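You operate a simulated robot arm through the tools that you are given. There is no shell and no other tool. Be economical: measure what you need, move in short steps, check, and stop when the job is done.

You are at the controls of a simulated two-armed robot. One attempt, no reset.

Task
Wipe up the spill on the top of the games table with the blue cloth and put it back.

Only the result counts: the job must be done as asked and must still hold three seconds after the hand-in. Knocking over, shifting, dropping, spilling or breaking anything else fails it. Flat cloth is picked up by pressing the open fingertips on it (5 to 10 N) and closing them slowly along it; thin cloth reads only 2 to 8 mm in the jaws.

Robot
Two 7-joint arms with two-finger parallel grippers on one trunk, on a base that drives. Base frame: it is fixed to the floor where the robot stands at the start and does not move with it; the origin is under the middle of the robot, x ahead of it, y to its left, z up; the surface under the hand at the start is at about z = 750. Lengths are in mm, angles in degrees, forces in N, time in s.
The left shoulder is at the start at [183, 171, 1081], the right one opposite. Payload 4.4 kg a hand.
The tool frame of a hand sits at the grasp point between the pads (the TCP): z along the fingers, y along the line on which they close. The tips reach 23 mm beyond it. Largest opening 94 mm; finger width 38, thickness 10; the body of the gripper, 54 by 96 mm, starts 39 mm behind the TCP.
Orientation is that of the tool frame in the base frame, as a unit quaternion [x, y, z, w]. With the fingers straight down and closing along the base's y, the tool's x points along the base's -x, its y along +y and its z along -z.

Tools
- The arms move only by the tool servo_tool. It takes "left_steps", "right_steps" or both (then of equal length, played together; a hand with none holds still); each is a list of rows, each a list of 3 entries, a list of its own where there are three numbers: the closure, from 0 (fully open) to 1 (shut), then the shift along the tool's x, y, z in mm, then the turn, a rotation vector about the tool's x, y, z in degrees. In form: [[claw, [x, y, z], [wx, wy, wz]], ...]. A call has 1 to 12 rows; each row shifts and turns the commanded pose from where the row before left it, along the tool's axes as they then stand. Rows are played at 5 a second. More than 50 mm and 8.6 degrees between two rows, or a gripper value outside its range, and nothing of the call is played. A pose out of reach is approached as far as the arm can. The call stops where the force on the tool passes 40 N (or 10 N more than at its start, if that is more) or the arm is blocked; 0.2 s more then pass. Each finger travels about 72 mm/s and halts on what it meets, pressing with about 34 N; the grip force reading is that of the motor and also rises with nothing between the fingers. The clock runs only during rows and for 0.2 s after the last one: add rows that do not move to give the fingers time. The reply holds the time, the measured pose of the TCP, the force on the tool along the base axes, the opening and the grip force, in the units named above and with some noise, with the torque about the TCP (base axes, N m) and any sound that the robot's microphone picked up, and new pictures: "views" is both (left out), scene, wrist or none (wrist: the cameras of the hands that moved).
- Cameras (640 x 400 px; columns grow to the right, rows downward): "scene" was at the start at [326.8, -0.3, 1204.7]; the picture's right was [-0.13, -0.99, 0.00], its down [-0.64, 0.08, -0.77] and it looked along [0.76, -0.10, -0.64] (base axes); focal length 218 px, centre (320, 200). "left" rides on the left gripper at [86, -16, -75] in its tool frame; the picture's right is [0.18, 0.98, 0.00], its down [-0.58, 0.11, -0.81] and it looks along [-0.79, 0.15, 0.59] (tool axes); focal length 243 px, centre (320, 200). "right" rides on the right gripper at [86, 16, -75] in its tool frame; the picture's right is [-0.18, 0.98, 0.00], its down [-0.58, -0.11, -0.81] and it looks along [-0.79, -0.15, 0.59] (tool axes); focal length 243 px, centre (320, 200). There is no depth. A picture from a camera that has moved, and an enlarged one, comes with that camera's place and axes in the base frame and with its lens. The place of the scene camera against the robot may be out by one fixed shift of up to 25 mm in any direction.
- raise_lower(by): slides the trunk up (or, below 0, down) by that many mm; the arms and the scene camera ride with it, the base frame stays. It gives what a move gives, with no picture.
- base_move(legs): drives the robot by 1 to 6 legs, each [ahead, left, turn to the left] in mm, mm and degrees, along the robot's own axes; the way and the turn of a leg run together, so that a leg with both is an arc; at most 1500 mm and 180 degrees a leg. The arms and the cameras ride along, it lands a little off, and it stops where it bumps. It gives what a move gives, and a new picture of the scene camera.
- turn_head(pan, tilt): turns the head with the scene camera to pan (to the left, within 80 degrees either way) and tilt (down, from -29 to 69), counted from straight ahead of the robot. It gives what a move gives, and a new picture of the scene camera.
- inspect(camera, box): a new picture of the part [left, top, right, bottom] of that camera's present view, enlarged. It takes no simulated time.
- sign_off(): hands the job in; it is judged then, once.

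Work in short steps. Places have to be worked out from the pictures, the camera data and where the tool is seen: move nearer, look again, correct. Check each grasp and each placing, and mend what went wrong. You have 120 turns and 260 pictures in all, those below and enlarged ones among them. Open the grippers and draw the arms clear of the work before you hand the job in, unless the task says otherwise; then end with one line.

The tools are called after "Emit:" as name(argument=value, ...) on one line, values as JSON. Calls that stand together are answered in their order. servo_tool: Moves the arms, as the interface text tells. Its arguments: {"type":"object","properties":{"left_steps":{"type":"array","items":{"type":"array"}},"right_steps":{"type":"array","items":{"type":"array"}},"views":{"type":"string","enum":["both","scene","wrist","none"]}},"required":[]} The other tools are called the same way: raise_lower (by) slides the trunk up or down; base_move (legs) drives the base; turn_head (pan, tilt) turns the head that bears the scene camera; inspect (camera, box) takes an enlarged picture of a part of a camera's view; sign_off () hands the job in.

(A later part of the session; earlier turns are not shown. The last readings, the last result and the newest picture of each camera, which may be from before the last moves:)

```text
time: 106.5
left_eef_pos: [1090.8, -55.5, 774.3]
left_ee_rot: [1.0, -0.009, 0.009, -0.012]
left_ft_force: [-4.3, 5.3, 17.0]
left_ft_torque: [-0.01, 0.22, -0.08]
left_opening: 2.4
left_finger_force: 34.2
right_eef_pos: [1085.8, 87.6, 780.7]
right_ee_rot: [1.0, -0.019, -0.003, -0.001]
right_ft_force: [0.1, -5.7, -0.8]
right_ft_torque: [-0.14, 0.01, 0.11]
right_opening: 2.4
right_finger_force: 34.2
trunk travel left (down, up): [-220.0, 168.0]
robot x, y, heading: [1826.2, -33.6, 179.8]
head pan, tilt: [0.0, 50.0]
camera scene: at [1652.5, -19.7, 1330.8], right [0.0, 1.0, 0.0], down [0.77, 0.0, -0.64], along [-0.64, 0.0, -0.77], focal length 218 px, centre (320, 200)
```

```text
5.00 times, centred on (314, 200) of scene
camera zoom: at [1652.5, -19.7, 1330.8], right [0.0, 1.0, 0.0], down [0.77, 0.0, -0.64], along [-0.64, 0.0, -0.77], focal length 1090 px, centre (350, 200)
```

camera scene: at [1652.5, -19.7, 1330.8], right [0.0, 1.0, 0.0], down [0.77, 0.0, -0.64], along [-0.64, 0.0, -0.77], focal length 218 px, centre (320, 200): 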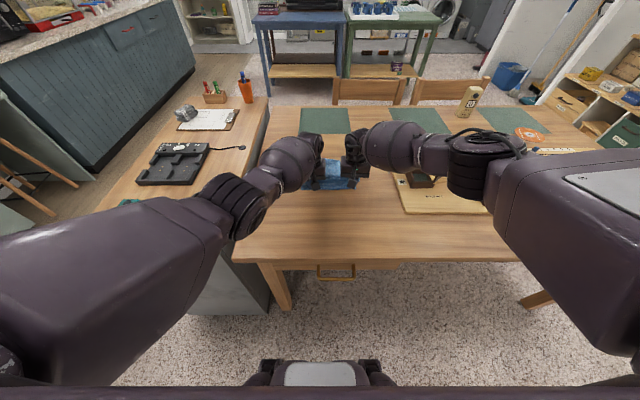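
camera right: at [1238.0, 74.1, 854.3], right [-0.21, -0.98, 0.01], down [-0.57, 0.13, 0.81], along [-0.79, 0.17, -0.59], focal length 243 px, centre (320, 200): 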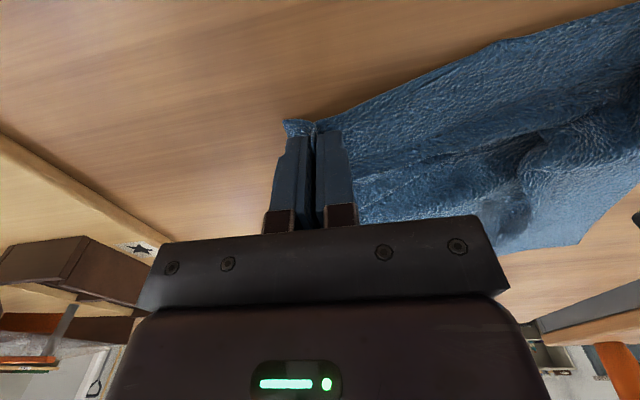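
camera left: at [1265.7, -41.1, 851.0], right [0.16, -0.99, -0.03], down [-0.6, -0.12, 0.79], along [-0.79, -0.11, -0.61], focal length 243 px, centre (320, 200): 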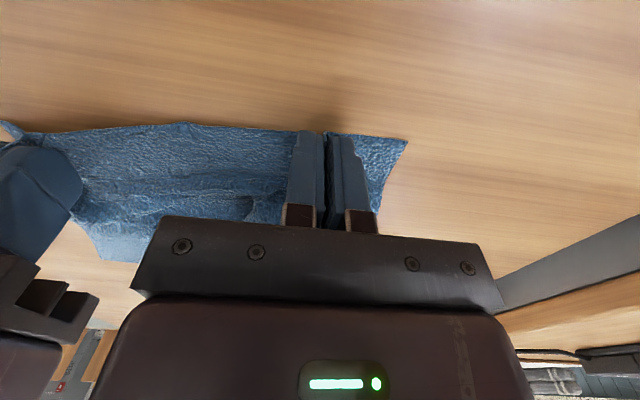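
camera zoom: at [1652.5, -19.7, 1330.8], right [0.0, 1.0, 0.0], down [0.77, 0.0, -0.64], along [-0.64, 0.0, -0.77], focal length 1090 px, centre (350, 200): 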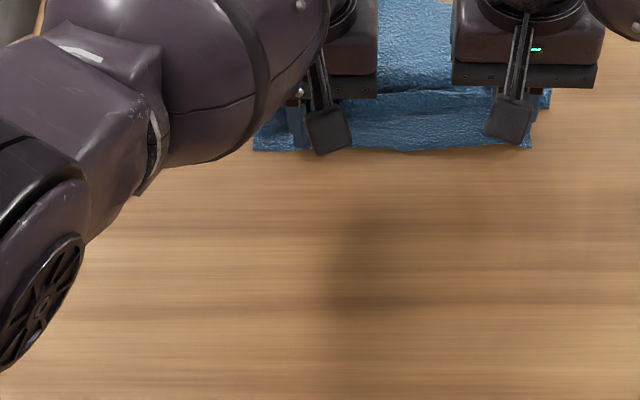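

No trace of the spill is visible at its place now. I make several more strokes with side offsets to be sure, pressing about 15 N.

Emit:
base_move(legs=[[-110, -12, 0], [110, -12, 0], [-110, -12, 0], [100, 36, 0]])

Emit:
inspect(camera="scene", box=[250, 130, 410, 230])

```text
time: 110.1
left_eef_pos: [1104.3, -59.6, 775.3]
left_ee_rot: [1.0, -0.01, 0.008, -0.012]
left_ft_force: [-1.4, 5.0, 13.3]
left_ft_torque: [0.04, 0.12, -0.06]
left_opening: 2.4
left_finger_force: 34.0
right_eef_pos: [1100.4, 86.2, 780.4]
right_ee_rot: [1.0, -0.017, -0.004, 0.0]
right_ft_force: [-0.1, -6.2, -1.2]
right_ft_torque: [-0.11, -0.03, 0.03]
right_opening: 2.6
right_finger_force: 34.1
trunk travel left (down, up): [-220.0, 168.0]
robot x, y, heading: [1843.5, -27.3, 179.9]
head pan, tilt: [0.0, 50.0]
camera scene: at [1666.5, -21.2, 1330.7], right [0.0, 1.0, 0.0], down [0.77, 0.0, -0.64], along [-0.64, 0.0, -0.77], focal length 218 px, centre (320, 200)
```

scene: 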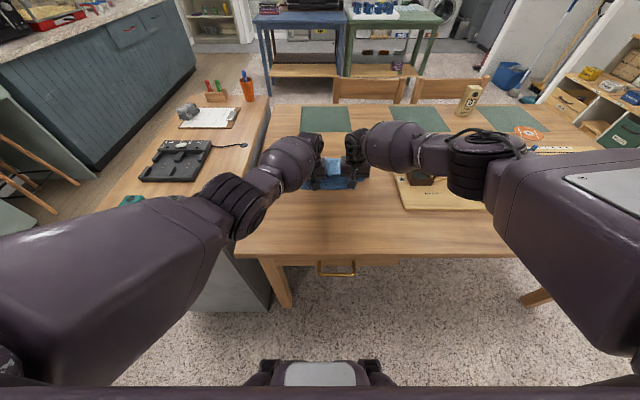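

```text
4.00 times, centred on (330, 180) of scene
camera zoom: at [1666.5, -21.2, 1330.7], right [0.0, 1.0, 0.0], down [0.77, 0.0, -0.64], along [-0.64, 0.0, -0.77], focal length 872 px, centre (280, 280)
```

zoom: 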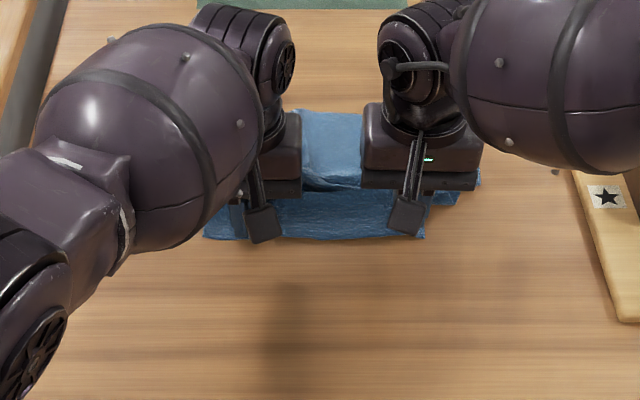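

The spill is gone. Rather than regrasp, I'll carry the cloth hanging between the hands back to the near side and lay it down there by its held edge. I lift with the arms, then raise the trunk.

Emit:
servo_tool(left_steps=[[1, [0, 0, -10], [0, 0, 0]], [1, [10, 0, -30], [0, 0, 0]], [1, [10, 0, -30], [0, 0, 0]], [1, [10, 0, -30], [0, 0, 0]], [1, [10, 0, -30], [0, 0, 0]], [1, [10, 0, -30], [0, 0, 0]], [1, [10, 0, -30], [0, 0, 0]], [1, [0, 0, -30], [0, 0, 0]]], right_steps=[[1, [0, 4, -6], [0, 0, 0]], [1, [10, 0, -30], [0, 0, 0]], [1, [10, 0, -30], [0, 0, 0]], [1, [10, 0, -30], [0, 0, 0]], [1, [10, 0, -30], [0, 0, 0]], [1, [10, 0, -30], [0, 0, 0]], [1, [10, 0, -30], [0, 0, 0]], [1, [0, 0, -30], [0, 0, 0]]], views="both")

```text
time: 111.9
left_eef_pos: [1163.0, -63.1, 996.1]
left_ee_rot: [1.0, -0.011, 0.009, -0.012]
left_ft_force: [0.5, 2.6, -0.7]
left_ft_torque: [0.09, 0.03, -0.04]
left_opening: 2.7
left_finger_force: 33.9
right_eef_pos: [1160.7, 78.3, 996.9]
right_ee_rot: [1.0, -0.017, -0.004, 0.001]
right_ft_force: [-0.1, -3.6, -0.1]
right_ft_torque: [-0.03, 0.04, 0.02]
right_opening: 2.5
right_finger_force: 33.8
trunk travel left (down, up): [-220.0, 168.0]
robot x, y, heading: [1841.4, -31.0, 179.8]
head pan, tilt: [0.0, 50.0]
camera scene: at [1666.3, -21.2, 1330.8], right [0.0, 1.0, 0.0], down [0.77, 0.0, -0.64], along [-0.64, 0.0, -0.77], focal length 218 px, centre (320, 200)
camera right: at [1247.7, 59.1, 1070.7], right [-0.22, -0.98, 0.0], down [-0.57, 0.13, 0.81], along [-0.79, 0.17, -0.59], focal length 243 px, centre (320, 200)
camera left: at [1248.2, -50.9, 1072.9], right [0.16, -0.99, -0.02], down [-0.6, -0.12, 0.79], along [-0.78, -0.12, -0.61], focal length 243 px, centre (320, 200)
```

scene: 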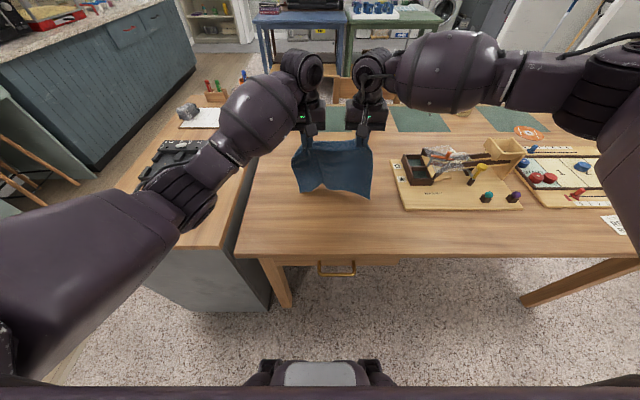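
right: 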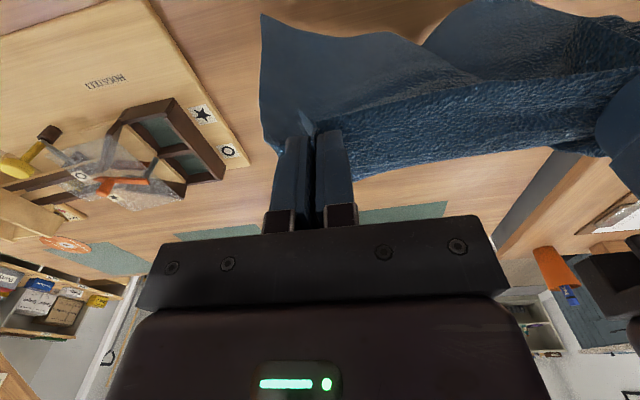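
left: 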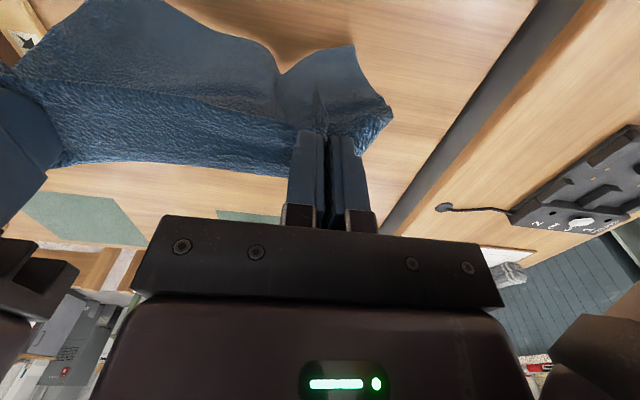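

The cloth hangs cleanly from both hands. I raise the trunk by 100 for clearance and back away, then check the spill spot.

Emit:
raise_lower(by=100)

Emit:
base_move(legs=[[-200, 0, 0]])

Emit:
inspect(camera="scene", box=[240, 90, 400, 190])

```text
time: 113.2
left_eef_pos: [1160.3, -65.4, 1094.1]
left_ee_rot: [1.0, -0.011, 0.01, -0.012]
left_ft_force: [1.2, 7.3, -0.6]
left_ft_torque: [0.19, 0.0, -0.1]
left_opening: 2.4
left_finger_force: 34.0
right_eef_pos: [1162.0, 80.2, 1094.2]
right_ee_rot: [1.0, -0.016, -0.002, 0.001]
right_ft_force: [-0.2, -7.1, -1.0]
right_ft_torque: [-0.18, 0.03, 0.06]
right_opening: 2.4
right_finger_force: 34.1
trunk travel left (down, up): [-320.0, 68.0]
robot x, y, heading: [1841.1, -32.1, 180.1]
head pan, tilt: [0.0, 50.0]
```

```text
time: 114.8
left_eef_pos: [1362.2, -62.6, 1094.1]
left_ee_rot: [1.0, -0.011, 0.008, -0.013]
left_ft_force: [0.6, 6.9, -0.3]
left_ft_torque: [0.21, 0.01, -0.08]
left_opening: 2.6
left_finger_force: 34.0
right_eef_pos: [1361.4, 81.0, 1097.1]
right_ee_rot: [1.0, -0.018, -0.004, 0.001]
right_ft_force: [-0.7, -7.4, -0.7]
right_ft_torque: [-0.17, 0.02, 0.04]
right_opening: 2.6
right_finger_force: 34.3
trunk travel left (down, up): [-320.0, 68.0]
robot x, y, heading: [2043.0, -35.4, 179.6]
head pan, tilt: [0.0, 50.0]
camera scene: at [1918.7, -21.4, 1436.0], right [0.01, 1.0, 0.0], down [0.77, 0.0, -0.64], along [-0.64, 0.0, -0.77], focal length 218 px, centre (320, 200)
```

scene: 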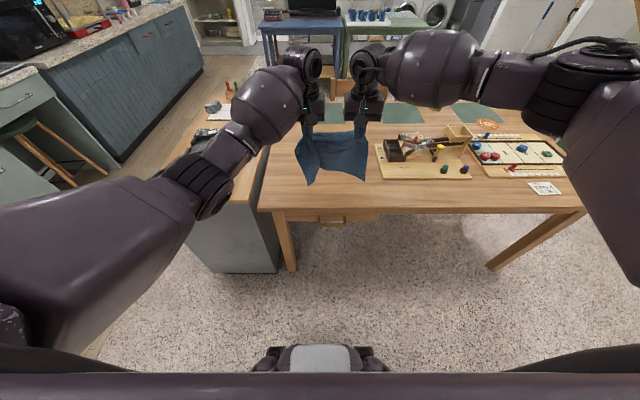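

```text
4.00 times, centred on (320, 140) of scene
camera zoom: at [1918.7, -21.4, 1436.0], right [0.01, 1.0, 0.0], down [0.77, 0.0, -0.64], along [-0.64, 0.0, -0.77], focal length 872 px, centre (320, 440)
```

zoom: 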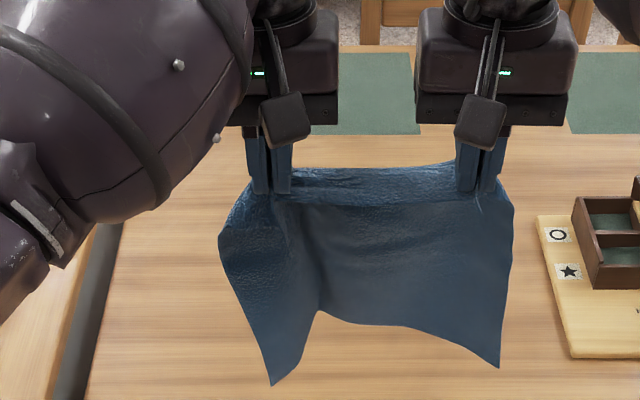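

Cloth is secure, though slightly taut. I ease 4 mm, raise a bit more, and turn left (over the free floor) to face +x.

Emit:
servo_tool(right_steps=[[1, [0, 4, 0], [0, 0, 0]], [1, [0, 0, 0], [0, 0, 0]]], views="none")

Emit:
raise_lower(by=60)

Emit:
base_move(legs=[[0, 0, 90], [0, 0, 90]])

```text
time: 115.5
left_eef_pos: [1361.1, -63.3, 1096.4]
left_ee_rot: [1.0, -0.011, 0.009, -0.013]
left_ft_force: [0.8, 1.0, -0.3]
left_ft_torque: [0.04, -0.02, -0.04]
left_opening: 2.5
left_finger_force: 34.0
right_eef_pos: [1361.0, 76.4, 1096.5]
right_ee_rot: [1.0, -0.018, -0.003, 0.0]
right_ft_force: [-0.1, -0.7, -0.5]
right_ft_torque: [-0.03, 0.0, 0.0]
right_opening: 2.5
right_finger_force: 34.5
trunk travel left (down, up): [-320.0, 68.0]
robot x, y, heading: [2039.7, -29.7, 179.8]
head pan, tilt: [0.0, 50.0]
```

```text
time: 116.5
left_eef_pos: [1360.8, -63.8, 1153.8]
left_ee_rot: [1.0, -0.01, 0.009, -0.012]
left_ft_force: [0.5, 1.8, 0.2]
left_ft_torque: [0.06, -0.01, -0.03]
left_opening: 2.6
left_finger_force: 33.7
right_eef_pos: [1361.2, 76.1, 1156.4]
right_ee_rot: [1.0, -0.018, -0.003, 0.002]
right_ft_force: [-0.7, -1.2, -0.2]
right_ft_torque: [0.0, -0.02, 0.01]
right_opening: 2.5
right_finger_force: 33.6
trunk travel left (down, up): [-380.0, 8.0]
robot x, y, heading: [2041.1, -31.7, 179.4]
head pan, tilt: [0.0, 50.0]
```

```text
time: 124.6
left_eef_pos: [2721.2, 19.4, 1155.2]
left_ee_rot: [-0.005, 1.0, -0.014, -0.008]
left_ft_force: [-1.0, -1.3, -0.2]
left_ft_torque: [-0.04, 0.0, -0.08]
left_opening: 2.5
left_finger_force: 34.1
right_eef_pos: [2725.4, -120.1, 1156.4]
right_ee_rot: [0.003, 1.0, 0.001, 0.003]
right_ft_force: [-0.3, 2.1, 0.3]
right_ft_torque: [0.05, 0.01, -0.03]
right_opening: 2.4
right_finger_force: 34.3
trunk travel left (down, up): [-380.0, 8.0]
robot x, y, heading: [2045.0, -33.8, 1.6]
head pan, tilt: [0.0, 50.0]
camera scene: at [2188.9, -18.4, 1495.9], right [0.03, -1.0, 0.0], down [-0.77, -0.02, -0.64], along [0.64, 0.02, -0.77], focal length 218 px, centre (320, 200)
```

scene: 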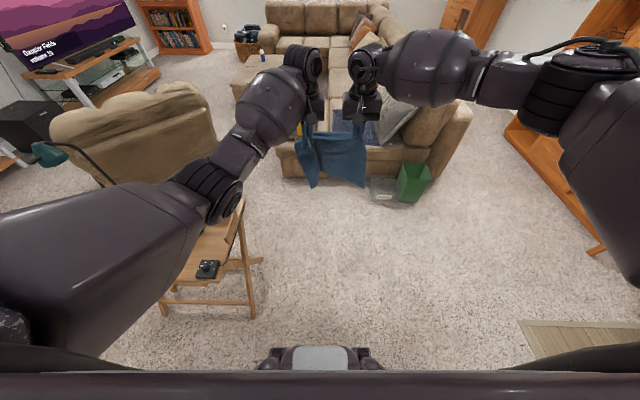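

Facing +x, cloth still held. I drive right into the aisle and back along it halfway, then check the pose.

Emit:
base_move(legs=[[0, 0, -1.6], [0, -1180, 0], [-900, 0, 0]])

```text
time: 139.9
left_eef_pos: [1770.8, -1161.9, 1154.8]
left_ee_rot: [0.036, 0.999, -0.012, -0.009]
left_ft_force: [-0.7, -1.2, 0.6]
left_ft_torque: [-0.07, 0.0, -0.04]
left_opening: 2.4
left_finger_force: 34.1
right_eef_pos: [1764.4, -1301.9, 1155.5]
right_ee_rot: [0.043, 0.999, 0.0, 0.002]
right_ft_force: [0.6, 1.7, -0.7]
right_ft_torque: [0.03, -0.03, -0.05]
right_opening: 2.6
right_finger_force: 34.0
trunk travel left (down, up): [-380.0, 8.0]
robot x, y, heading: [1089.0, -1161.3, -3.2]
head pan, tilt: [0.0, 50.0]
camera scene: at [1237.1, -1156.8, 1496.0], right [-0.05, -1.0, 0.0], down [-0.76, 0.04, -0.64], along [0.64, -0.03, -0.77], focal length 218 px, centre (320, 200)
```

scene: 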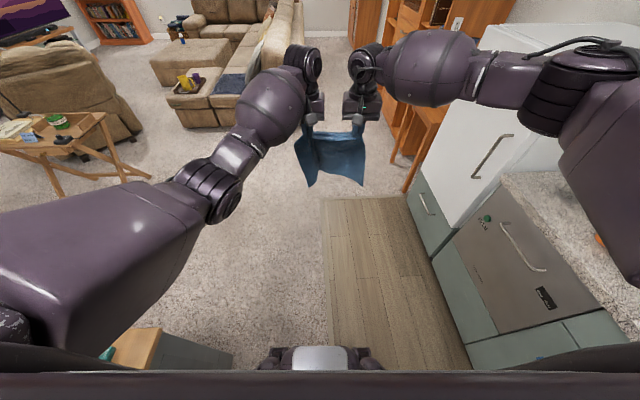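

Heading is −3.2°. I correct it, move 60 further right, and continue backwards to x≈−300.

Emit:
base_move(legs=[[0, -60, 3.2], [-700, 0, 0], [-700, 0, 0]])

```text
time: 148.0
left_eef_pos: [361.6, -1189.7, 1154.4]
left_ee_rot: [0.0, 1.0, -0.013, -0.009]
left_ft_force: [0.1, -1.4, 0.4]
left_ft_torque: [-0.05, 0.02, -0.09]
left_opening: 2.3
left_finger_force: 33.7
right_eef_pos: [365.4, -1329.7, 1156.5]
right_ee_rot: [0.007, 1.0, 0.001, 0.002]
right_ft_force: [0.6, 1.5, 0.4]
right_ft_torque: [0.05, 0.0, -0.05]
right_opening: 2.4
right_finger_force: 33.9
trunk travel left (down, up): [-380.0, 8.0]
robot x, y, heading: [-316.6, -1236.7, 1.0]
head pan, tilt: [0.0, 50.0]
camera scene: at [-170.3, -1223.7, 1496.0], right [0.02, -1.0, 0.0], down [-0.77, -0.01, -0.64], along [0.64, 0.01, -0.77], focal length 218 px, centre (320, 200)
```

scene: 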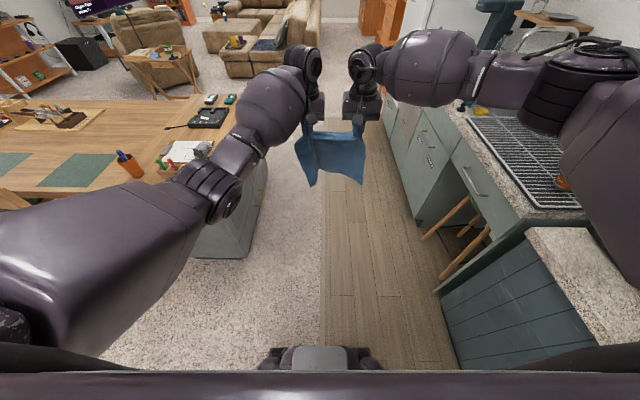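

Clear. I straighten the heading and drive left to y≈45, watching clearance over the island end.

Emit:
base_move(legs=[[0, 0, -1], [0, 640, 0], [0, 640, 0]])

Emit:
turn_head(pan=0, tilt=40)

Emit:
inspect(camera="scene", box=[220, 80, 420, 205])

```text
time: 159.9
left_eef_pos: [355.5, 59.0, 1154.7]
left_ee_rot: [0.004, 1.0, -0.013, -0.008]
left_ft_force: [-0.5, -2.1, 0.3]
left_ft_torque: [-0.04, 0.0, -0.07]
left_opening: 2.2
left_finger_force: 34.1
right_eef_pos: [357.2, -82.4, 1155.6]
right_ee_rot: [0.012, 1.0, 0.001, 0.003]
right_ft_force: [0.8, 1.7, -0.3]
right_ft_torque: [0.01, 0.01, -0.02]
right_opening: 2.2
right_finger_force: 34.0
trunk travel left (down, up): [-380.0, 8.0]
robot x, y, heading: [-324.7, 20.4, 0.7]
head pan, tilt: [0.0, 50.0]
camera scene: at [-177.1, 30.6, 1495.9], right [0.01, -1.0, 0.0], down [-0.77, -0.01, -0.64], along [0.64, 0.01, -0.77], focal length 218 px, centre (320, 200)
```

scene: 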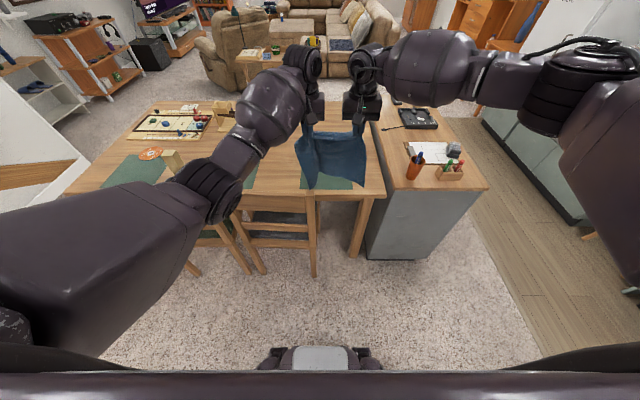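

```text
time: 160.7
left_eef_pos: [355.0, 58.2, 1155.1]
left_ee_rot: [0.005, 1.0, -0.013, -0.01]
left_ft_force: [0.5, -0.3, -0.1]
left_ft_torque: [-0.05, 0.03, -0.09]
left_opening: 2.5
left_finger_force: 34.0
right_eef_pos: [356.3, -81.7, 1155.7]
right_ee_rot: [0.012, 1.0, 0.001, 0.003]
right_ft_force: [1.0, 1.8, 0.8]
right_ft_torque: [0.05, 0.01, -0.07]
right_opening: 2.3
right_finger_force: 34.1
trunk travel left (down, up): [-380.0, 8.0]
robot x, y, heading: [-325.1, 22.4, 0.4]
head pan, tilt: [0.0, 40.0]
camera scene: at [-169.1, 30.5, 1510.1], right [0.01, -1.0, 0.0], down [-0.64, -0.01, -0.77], along [0.77, 0.01, -0.64], focal length 218 px, centre (320, 200)
```

scene: 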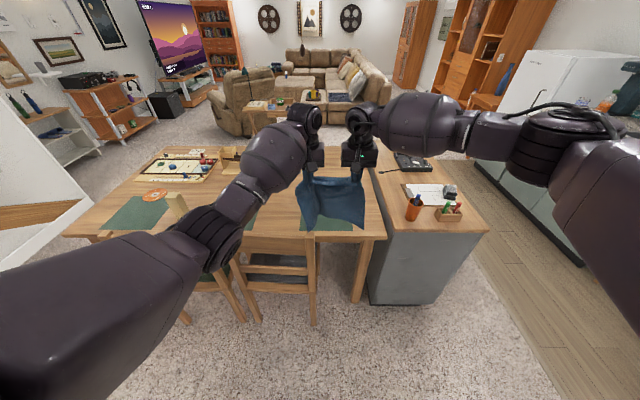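

```text
3.20 times, centred on (320, 142) of scene
camera zoom: at [-169.1, 30.5, 1510.1], right [0.01, -1.0, 0.0], down [-0.64, -0.01, -0.77], along [0.77, 0.01, -0.64], focal length 697 px, centre (320, 384)
```

zoom: 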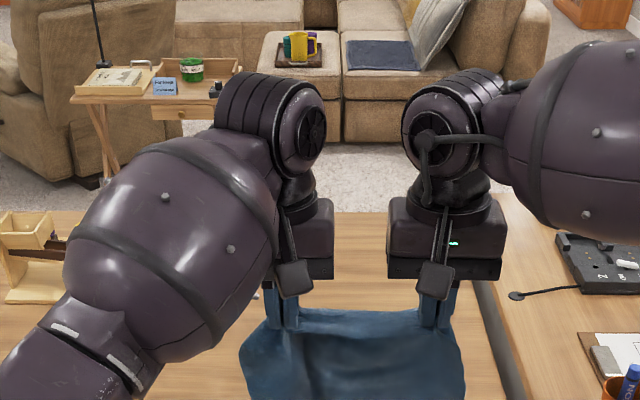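

The robot is back before the table with the cloth held. I drive ahead 315 and 22 left; trunk and hands stay high so the cloth hangs above the table.

Emit:
base_move(legs=[[315, 22, -0.5]])

Emit:
servo_tool(left_steps=[[1, [0, 0, -20], [0, 0, 0]], [1, [5, 0, -20], [0, 0, 0]], [1, [5, 0, -20], [0, 0, 0]]], right_steps=[[1, [0, 0, -20], [0, 0, 0]], [1, [5, 0, -20], [0, 0, 0]], [1, [5, 0, -20], [0, 0, 0]]], views="scene")

```text
time: 162.8
left_eef_pos: [675.2, 87.4, 1153.7]
left_ee_rot: [0.003, 1.0, -0.013, -0.009]
left_ft_force: [0.7, -1.4, -1.0]
left_ft_torque: [-0.07, 0.01, -0.04]
left_opening: 2.2
left_finger_force: 33.8
right_eef_pos: [677.7, -53.0, 1156.6]
right_ee_rot: [0.01, 1.0, 0.002, 0.003]
right_ft_force: [0.6, 1.6, -0.5]
right_ft_torque: [0.07, 0.01, -0.04]
right_opening: 2.6
right_finger_force: 34.2
trunk travel left (down, up): [-380.0, 8.0]
robot x, y, heading: [-6.3, 42.9, 0.8]
head pan, tilt: [0.0, 40.0]
camera scene: at [150.5, 56.5, 1510.0], right [0.01, -1.0, 0.0], down [-0.64, -0.01, -0.77], along [0.77, 0.01, -0.64], focal length 218 px, centre (320, 200)
```

scene: 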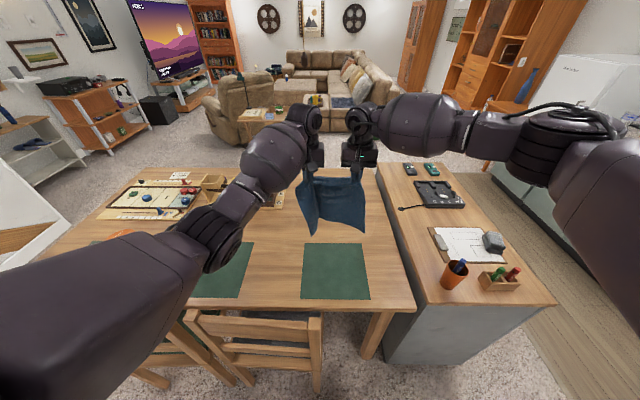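

```text
time: 163.6
left_eef_pos: [663.0, 90.3, 1215.6]
left_ee_rot: [0.003, 1.0, -0.013, -0.009]
left_ft_force: [0.2, -5.4, -0.8]
left_ft_torque: [-0.13, 0.0, -0.14]
left_opening: 2.4
left_finger_force: 34.2
right_eef_pos: [665.5, -53.1, 1216.3]
right_ee_rot: [0.01, 1.0, 0.001, 0.002]
right_ft_force: [0.5, 4.5, 0.2]
right_ft_torque: [0.11, 0.0, 0.01]
right_opening: 2.6
right_finger_force: 34.3
trunk travel left (down, up): [-380.0, 8.0]
robot x, y, heading: [-5.6, 46.2, 0.6]
head pan, tilt: [0.0, 40.0]
camera scene: at [148.7, 56.3, 1510.2], right [0.01, -1.0, 0.0], down [-0.64, -0.01, -0.77], along [0.77, 0.01, -0.64], focal length 218 px, centre (320, 200)
```

scene: 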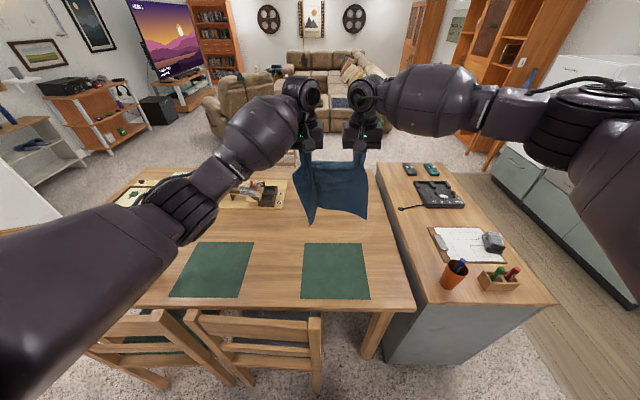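

I lower the trunk in stages, raising the hands in between, to recover the reach used at the start.

Emit:
raise_lower(by=-130)

Emit:
servo_tool(left_steps=[[1, [0, -2, -20], [0, 0, 0]], [1, [5, -1, -20], [0, 0, 0]], [1, [5, 0, -20], [0, 0, 0]], [1, [5, 0, -20], [0, 0, 0]]], right_steps=[[1, [0, 0, -20], [0, 0, 0]], [1, [5, 0, -20], [0, 0, 0]], [1, [5, 0, -20], [0, 0, 0]], [1, [5, 0, -20], [0, 0, 0]]], views="none")

Emit:
raise_lower(by=-80)

Emit:
servo_tool(left_steps=[[1, [0, 0, -20], [0, 0, 0]], [1, [0, 0, -20], [0, 0, 0]], [1, [0, 0, -20], [0, 0, 0]]], right_steps=[[1, [0, 0, -20], [0, 0, 0]], [1, [0, 0, -20], [0, 0, 0]], [1, [0, 0, -20], [0, 0, 0]]], views="scene")

```text
time: 165.2
left_eef_pos: [664.9, 86.3, 1087.5]
left_ee_rot: [0.003, 1.0, -0.013, -0.008]
left_ft_force: [0.0, -3.0, 0.2]
left_ft_torque: [-0.07, -0.01, -0.1]
left_opening: 2.7
left_finger_force: 34.3
right_eef_pos: [666.6, -52.6, 1088.0]
right_ee_rot: [0.011, 1.0, 0.001, 0.003]
right_ft_force: [0.5, 3.5, -1.0]
right_ft_torque: [0.07, 0.0, -0.04]
right_opening: 2.5
right_finger_force: 33.9
trunk travel left (down, up): [-250.0, 138.0]
robot x, y, heading: [-7.1, 42.9, 0.8]
head pan, tilt: [0.0, 40.0]
```

```text
time: 166.2
left_eef_pos: [651.4, 85.9, 1164.8]
left_ee_rot: [0.003, 1.0, -0.013, -0.008]
left_ft_force: [0.0, -2.5, -0.5]
left_ft_torque: [-0.01, 0.0, -0.09]
left_opening: 2.4
left_finger_force: 33.9
right_eef_pos: [649.2, -53.1, 1166.9]
right_ee_rot: [0.01, 1.0, 0.002, 0.003]
right_ft_force: [0.4, 2.8, 0.1]
right_ft_torque: [0.03, -0.04, -0.07]
right_opening: 2.5
right_finger_force: 34.2
trunk travel left (down, up): [-250.0, 138.0]
robot x, y, heading: [-6.5, 41.6, 0.8]
head pan, tilt: [0.0, 40.0]
```

```text
time: 167.3
left_eef_pos: [650.1, 88.0, 1088.3]
left_ee_rot: [0.004, 1.0, -0.012, -0.008]
left_ft_force: [-0.6, -2.4, -0.1]
left_ft_torque: [-0.02, -0.03, -0.08]
left_opening: 2.5
left_finger_force: 33.3
right_eef_pos: [649.0, -53.4, 1088.9]
right_ee_rot: [0.011, 1.0, 0.001, 0.004]
right_ft_force: [-0.1, 2.4, 0.9]
right_ft_torque: [0.07, -0.05, -0.03]
right_opening: 2.4
right_finger_force: 33.9
trunk travel left (down, up): [-170.0, 218.0]
robot x, y, heading: [-7.8, 45.6, 0.5]
head pan, tilt: [0.0, 40.0]
```

```text
time: 168.1
left_eef_pos: [653.0, 91.0, 1145.9]
left_ee_rot: [0.003, 1.0, -0.013, -0.008]
left_ft_force: [-0.7, -3.5, -0.2]
left_ft_torque: [-0.09, 0.02, -0.14]
left_opening: 2.8
left_finger_force: 33.7
right_eef_pos: [649.4, -50.9, 1147.8]
right_ee_rot: [0.009, 1.0, 0.001, 0.004]
right_ft_force: [0.3, 3.7, 1.1]
right_ft_torque: [0.07, -0.02, -0.04]
right_opening: 2.4
right_finger_force: 34.6
trunk travel left (down, up): [-170.0, 218.0]
robot x, y, heading: [-5.7, 44.4, 0.6]
head pan, tilt: [0.0, 40.0]
camera scene: at [249.4, 57.7, 1289.6], right [0.01, -1.0, 0.0], down [-0.64, -0.01, -0.77], along [0.77, 0.01, -0.64], focal length 218 px, centre (320, 200)
```

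scene: 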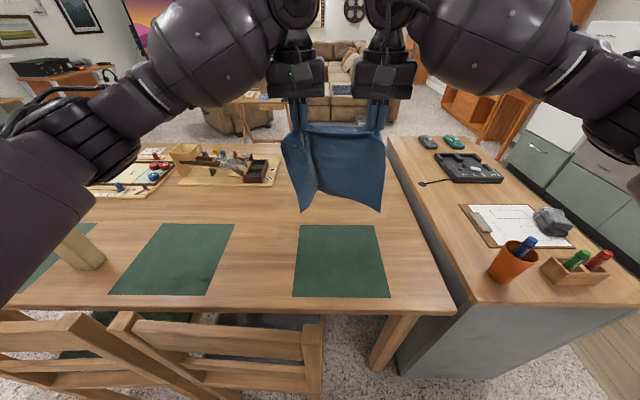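

Good. I lower the trunk the last 70, then set the hands at x≈590, z≈1000 so the cloth's lower edge just touches near its old front edge.

Emit:
raise_lower(by=-70)

Emit:
servo_tool(left_steps=[[1, [20, -2, 10], [0, 0, 0]], [1, [20, 0, 15], [0, 0, 0]], [1, [20, 0, 15], [0, 0, 0]], [1, [0, 0, 15], [0, 0, 0]], [1, [0, 0, 0], [0, 0, 0]]], right_steps=[[1, [20, 0, 10], [0, 0, 0]], [1, [20, 0, 15], [0, 0, 0]], [1, [20, 0, 15], [0, 0, 0]], [1, [0, 0, 15], [0, 0, 0]], [1, [0, 0, 0], [0, 0, 0]]], views="both")

```text
time: 169.2
left_eef_pos: [650.5, 88.2, 1079.2]
left_ee_rot: [0.003, 1.0, -0.013, -0.006]
left_ft_force: [-1.4, -4.8, 0.9]
left_ft_torque: [-0.12, 0.02, -0.12]
left_opening: 2.4
left_finger_force: 34.1
right_eef_pos: [648.8, -53.2, 1079.4]
right_ee_rot: [0.009, 1.0, 0.001, 0.004]
right_ft_force: [-0.1, 4.3, 0.0]
right_ft_torque: [0.1, -0.05, -0.06]
right_opening: 2.5
right_finger_force: 34.3
trunk travel left (down, up): [-100.0, 288.0]
robot x, y, heading: [-2.3, 43.9, 0.6]
head pan, tilt: [0.0, 40.0]
```

```text
time: 170.4
left_eef_pos: [592.3, 85.6, 1020.5]
left_ee_rot: [0.003, 1.0, -0.013, -0.009]
left_ft_force: [0.1, -0.3, 0.0]
left_ft_torque: [-0.02, 0.02, -0.03]
left_opening: 2.6
left_finger_force: 34.5
right_eef_pos: [591.0, -50.9, 1021.7]
right_ee_rot: [0.009, 1.0, 0.001, 0.004]
right_ft_force: [-0.2, 0.8, -0.9]
right_ft_torque: [-0.03, 0.0, -0.04]
right_opening: 2.4
right_finger_force: 34.0
trunk travel left (down, up): [-100.0, 288.0]
robot x, y, heading: [-3.6, 46.0, 0.8]
head pan, tilt: [0.0, 40.0]
camera scene: at [321.3, 58.5, 1205.0], right [0.01, -1.0, 0.0], down [-0.64, -0.01, -0.77], along [0.77, 0.01, -0.64], focal length 218 px, centre (320, 200)
camera right: at [504.3, -33.0, 1094.9], right [0.2, 0.98, 0.0], down [0.57, -0.12, 0.81], along [0.79, -0.16, -0.59], focal length 243 px, centre (320, 200)
camera left: at [506.9, 71.2, 1096.7], right [-0.18, 0.98, -0.02], down [0.6, 0.13, 0.79], along [0.78, 0.13, -0.61], focal length 243 px, centre (320, 200)
```

scene: 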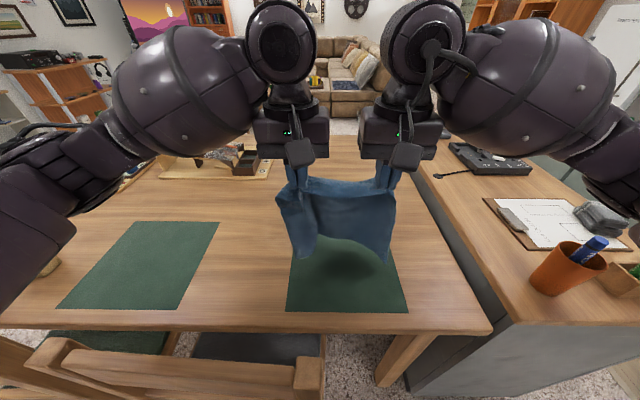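
right: 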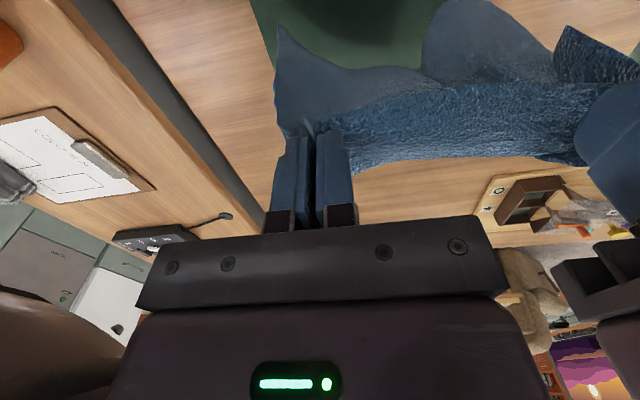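
left: 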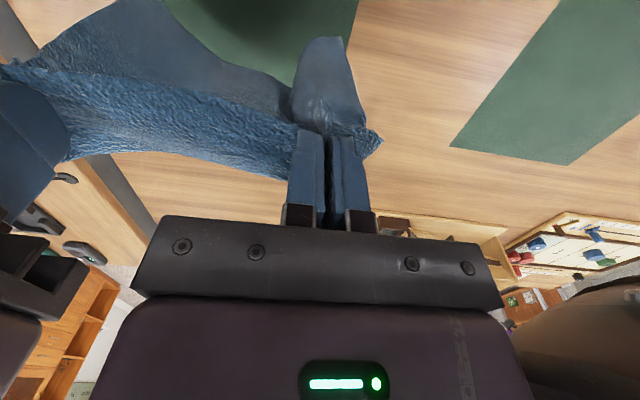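

Bottom edge hangs at z≈810. I lower 45 straight, then go diagonally forward and down so the cloth lays itself out away from me.

Emit:
servo_tool(left_steps=[[1, [3, 0, 15], [0, 0, 0]], [1, [3, 0, 15], [0, 0, 0]], [1, [0, 0, 15], [0, 0, 0]], [1, [-10, 0, 12], [0, 0, 0]], [1, [-18, 0, 14], [0, 0, 0]], [1, [-20, 0, 15], [0, 0, 0]], [1, [-20, 0, 15], [0, 0, 0]]], right_steps=[[1, [3, 0, 15], [0, 0, 0]], [1, [3, 0, 15], [0, 0, 0]], [1, [0, 0, 15], [0, 0, 0]], [1, [-10, 0, 12], [0, 0, 0]], [1, [-18, 0, 14], [0, 0, 0]], [1, [-20, 0, 15], [0, 0, 0]], [1, [-20, 0, 15], [0, 0, 0]]], views="both")

```text
time: 172.0
left_eef_pos: [652.9, 83.5, 916.0]
left_ee_rot: [0.004, 1.0, -0.012, -0.009]
left_ft_force: [0.4, -0.9, -0.6]
left_ft_torque: [-0.04, 0.01, -0.02]
left_opening: 2.7
left_finger_force: 34.3
right_eef_pos: [656.3, -53.5, 918.4]
right_ee_rot: [0.009, 1.0, 0.001, 0.002]
right_ft_force: [-0.5, -1.0, -0.5]
right_ft_torque: [0.04, 0.03, -0.02]
right_opening: 2.3
right_finger_force: 34.2
trunk travel left (down, up): [-100.0, 288.0]
robot x, y, heading: [-6.6, 43.9, 0.6]
head pan, tilt: [0.0, 40.0]
camera scene: at [322.8, 58.4, 1204.2], right [0.01, -1.0, 0.0], down [-0.64, -0.01, -0.77], along [0.77, 0.01, -0.64], focal length 218 px, centre (320, 200)
camera right: at [569.5, -35.8, 993.3], right [0.2, 0.98, 0.0], down [0.58, -0.12, 0.81], along [0.79, -0.16, -0.59], focal length 243 px, centre (320, 200)
camera left: at [568.1, 69.3, 993.1], right [-0.18, 0.98, -0.02], down [0.6, 0.12, 0.79], along [0.78, 0.13, -0.61], focal length 243 px, centre (320, 200)
```

scene: 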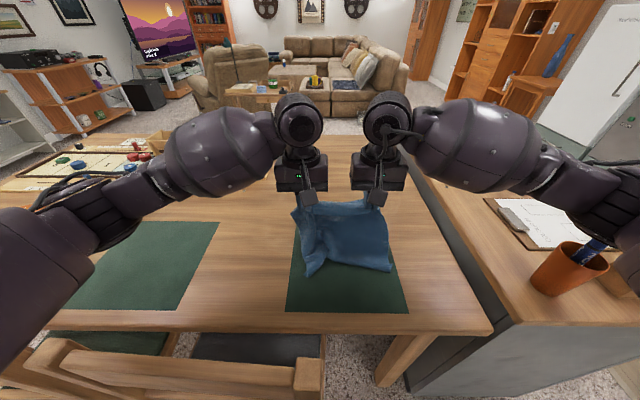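
right: 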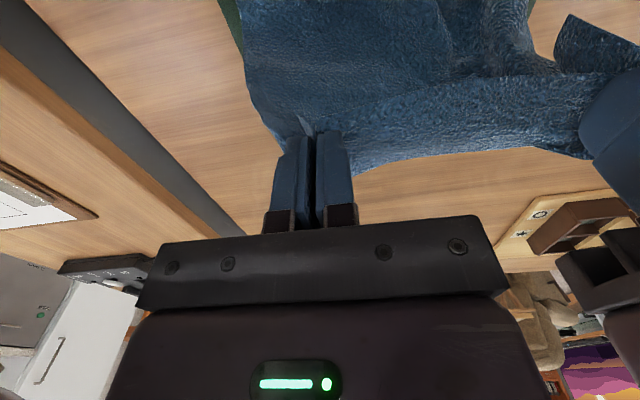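
left: 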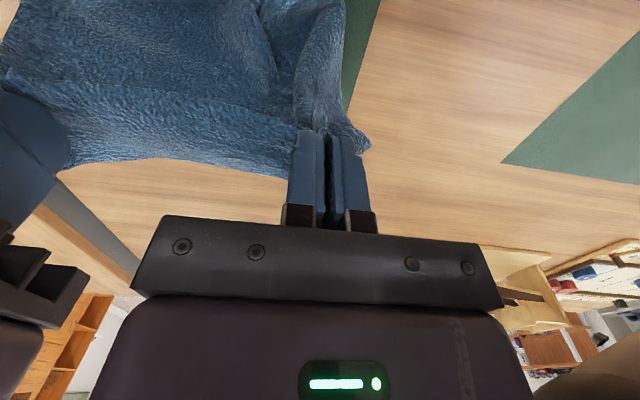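

The lower edge has touched down at x≈610. I continue the diagonal to x≈850, z≈780.

Emit:
servo_tool(left_steps=[[1, [-20, 0, 15], [0, 0, 0]], [1, [-20, 0, 15], [0, 0, 0]], [1, [-20, 0, 15], [0, 0, 0]], [1, [-20, 0, 15], [0, 0, 0]], [1, [-20, 0, 15], [0, 0, 0]], [1, [-20, 0, 15], [0, 0, 0]], [1, [-20, 0, 13], [0, 0, 0]], [1, [-20, 0, 13], [0, 0, 0]], [1, [-20, 0, 13], [0, 0, 0]], [1, [-10, 0, 5], [0, 0, 0]], [1, [0, 0, 0], [0, 0, 0]]], right_steps=[[1, [-20, 0, 15], [0, 0, 0]], [1, [-20, 0, 15], [0, 0, 0]], [1, [-20, 0, 15], [0, 0, 0]], [1, [-20, 0, 15], [0, 0, 0]], [1, [-20, 0, 15], [0, 0, 0]], [1, [-20, 0, 15], [0, 0, 0]], [1, [-20, 0, 13], [0, 0, 0]], [1, [-20, 0, 13], [0, 0, 0]], [1, [-20, 0, 13], [0, 0, 0]], [1, [-10, 0, 6], [0, 0, 0]], [1, [0, 0, 0], [0, 0, 0]]], views="both")

Emit:
inspect(camera="scene", box=[240, 140, 440, 265])

```text
time: 174.4
left_eef_pos: [840.1, 78.2, 779.7]
left_ee_rot: [0.004, 1.0, -0.013, -0.008]
left_ft_force: [-1.5, -0.6, 0.7]
left_ft_torque: [0.0, 0.01, -0.02]
left_opening: 2.4
left_finger_force: 34.0
right_eef_pos: [843.6, -55.1, 783.9]
right_ee_rot: [0.01, 1.0, 0.001, 0.003]
right_ft_force: [-0.6, 0.1, 0.2]
right_ft_torque: [0.02, -0.02, -0.03]
right_opening: 2.2
right_finger_force: 33.2
trunk travel left (down, up): [-100.0, 288.0]
robot x, y, heading: [-7.3, 47.5, 0.5]
head pan, tilt: [0.0, 40.0]
camera scene: at [321.7, 58.5, 1204.8], right [0.01, -1.0, 0.0], down [-0.64, -0.01, -0.77], along [0.77, 0.01, -0.64], focal length 218 px, centre (320, 200)
camera right: at [758.3, -37.3, 857.8], right [0.2, 0.98, 0.0], down [0.57, -0.12, 0.81], along [0.79, -0.16, -0.59], focal length 243 px, centre (320, 200)
camera left: at [754.8, 64.9, 857.2], right [-0.18, 0.98, -0.02], down [0.6, 0.13, 0.79], along [0.78, 0.13, -0.61], focal length 243 px, centre (320, 200)
```

scene: 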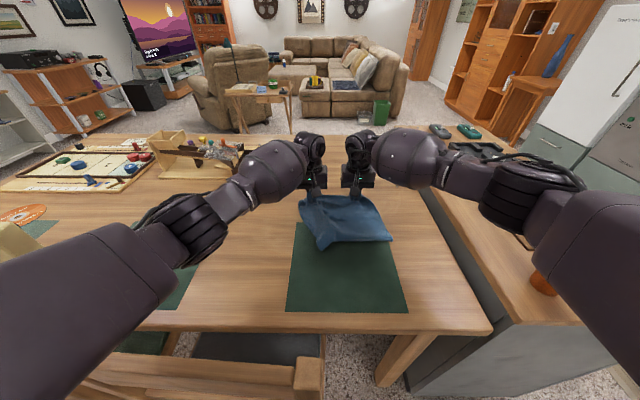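
right: 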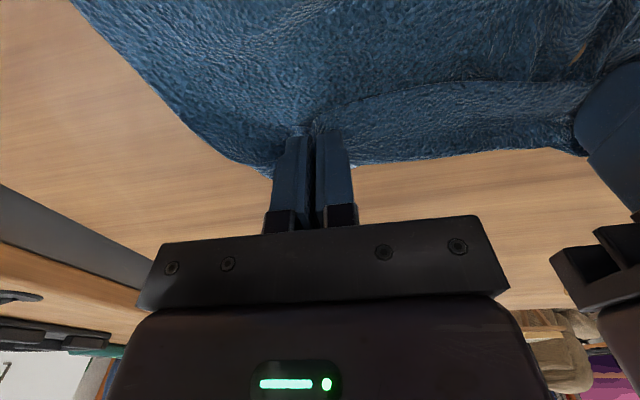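
left: 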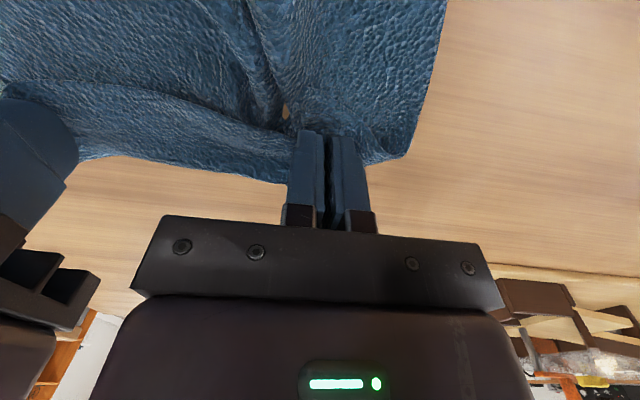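

```text
3.20 times, centred on (340, 202) of scene
camera zoom: at [321.7, 58.5, 1204.8], right [0.01, -1.0, 0.0], down [-0.64, -0.01, -0.77], along [0.77, 0.01, -0.64], focal length 697 px, centre (256, 192)
```

zoom: 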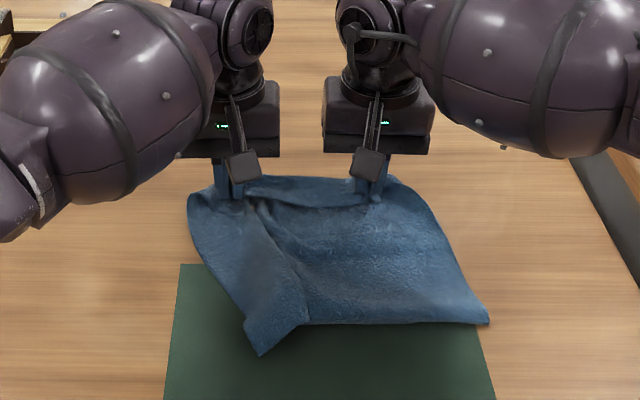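

The near edge was dragged forward to x≈690 and its left corner is folded. I release both hands, lift, and will then pull the near corners back to x≈590.

Emit:
servo_tool(left_steps=[[0.9, [0, 0, 0], [0, 0, 0]], [0.75, [0, 0, 0], [0, 0, 0]], [0.6, [0, 0, -1], [0, 0, 0]], [0.5, [0, 0, -5], [0, 0, 0]], [0.4, [0, 0, -20], [0, 0, 0]], [0.4, [0, 0, -30], [0, 0, 0]], [0.4, [0, 0, -30], [0, 0, 0]], [0.4, [30, -15, -20], [0, 0, 0]], [0.4, [40, -15, 0], [0, 0, 0]], [0.4, [40, 0, 0], [0, 0, 0]]], right_steps=[[0.9, [0, 0, 0], [0, 0, 0]], [0.75, [0, 0, 0], [0, 0, 0]], [0.6, [0, 0, -1], [0, 0, 0]], [0.5, [0, 0, -5], [0, 0, 0]], [0.4, [0, 0, -20], [0, 0, 0]], [0.4, [0, 0, -30], [0, 0, 0]], [0.4, [0, 0, -30], [0, 0, 0]], [0.4, [30, -25, -20], [0, 0, 0]], [0.4, [40, -25, 0], [0, 0, 0]], [0.4, [40, 0, 0], [0, 0, 0]]], views="both")

Emit:
inspect(camera="scene", box=[240, 140, 440, 265])

```text
time: 176.6
left_eef_pos: [732.2, 50.7, 890.7]
left_ee_rot: [0.003, 1.0, -0.012, -0.009]
left_ft_force: [-0.3, 0.6, 0.0]
left_ft_torque: [0.0, -0.04, 0.0]
left_opening: 56.4
left_finger_force: 0.1
right_eef_pos: [732.0, -103.8, 893.2]
right_ee_rot: [0.009, 1.0, 0.0, 0.003]
right_ft_force: [-1.0, 0.3, -0.2]
right_ft_torque: [-0.02, 0.01, 0.04]
right_opening: 56.6
right_finger_force: 0.0
trunk travel left (down, up): [-100.0, 288.0]
robot x, y, heading: [-7.3, 45.7, 0.6]
head pan, tilt: [0.0, 40.0]
camera scene: at [321.0, 58.6, 1205.1], right [0.01, -1.0, 0.0], down [-0.64, -0.01, -0.77], along [0.77, 0.01, -0.64], focal length 218 px, centre (320, 200)
camera right: at [644.8, -87.2, 966.8], right [0.2, 0.98, 0.0], down [0.57, -0.12, 0.81], along [0.79, -0.16, -0.59], focal length 243 px, centre (320, 200)
camera left: at [647.3, 36.7, 967.5], right [-0.18, 0.98, -0.02], down [0.6, 0.13, 0.79], along [0.78, 0.13, -0.61], focal length 243 px, centre (320, 200)
```

scene: 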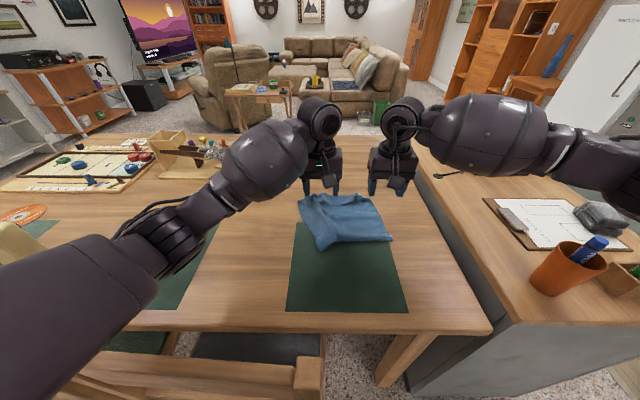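
right: 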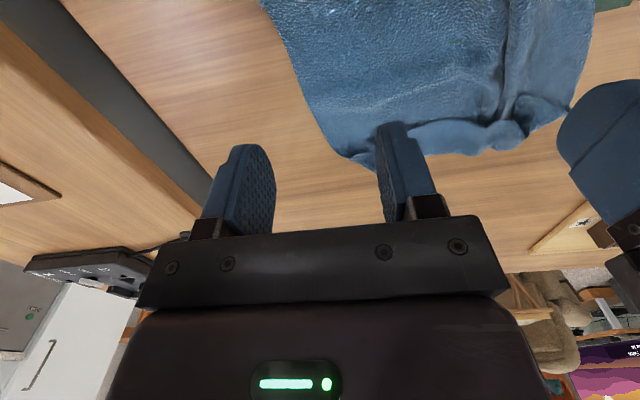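
left: 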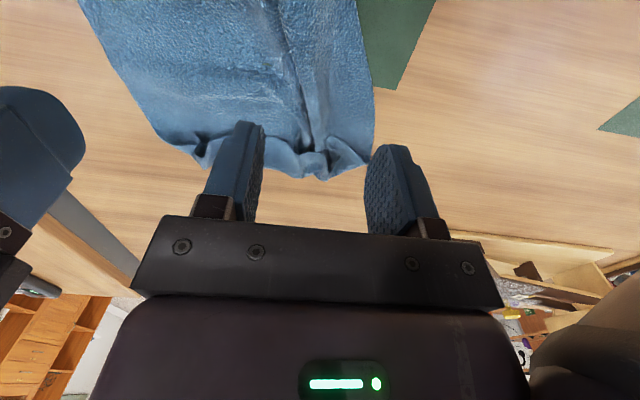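

```text
3.20 times, centred on (340, 202) of scene
camera zoom: at [321.0, 58.6, 1205.1], right [0.01, -1.0, 0.0], down [-0.64, -0.01, -0.77], along [0.77, 0.01, -0.64], focal length 697 px, centre (256, 192)
```

zoom: 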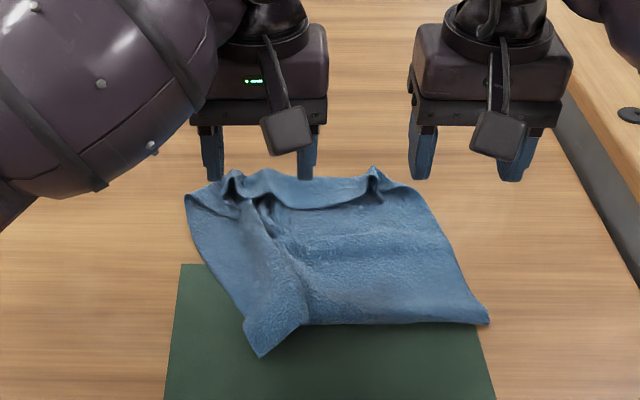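

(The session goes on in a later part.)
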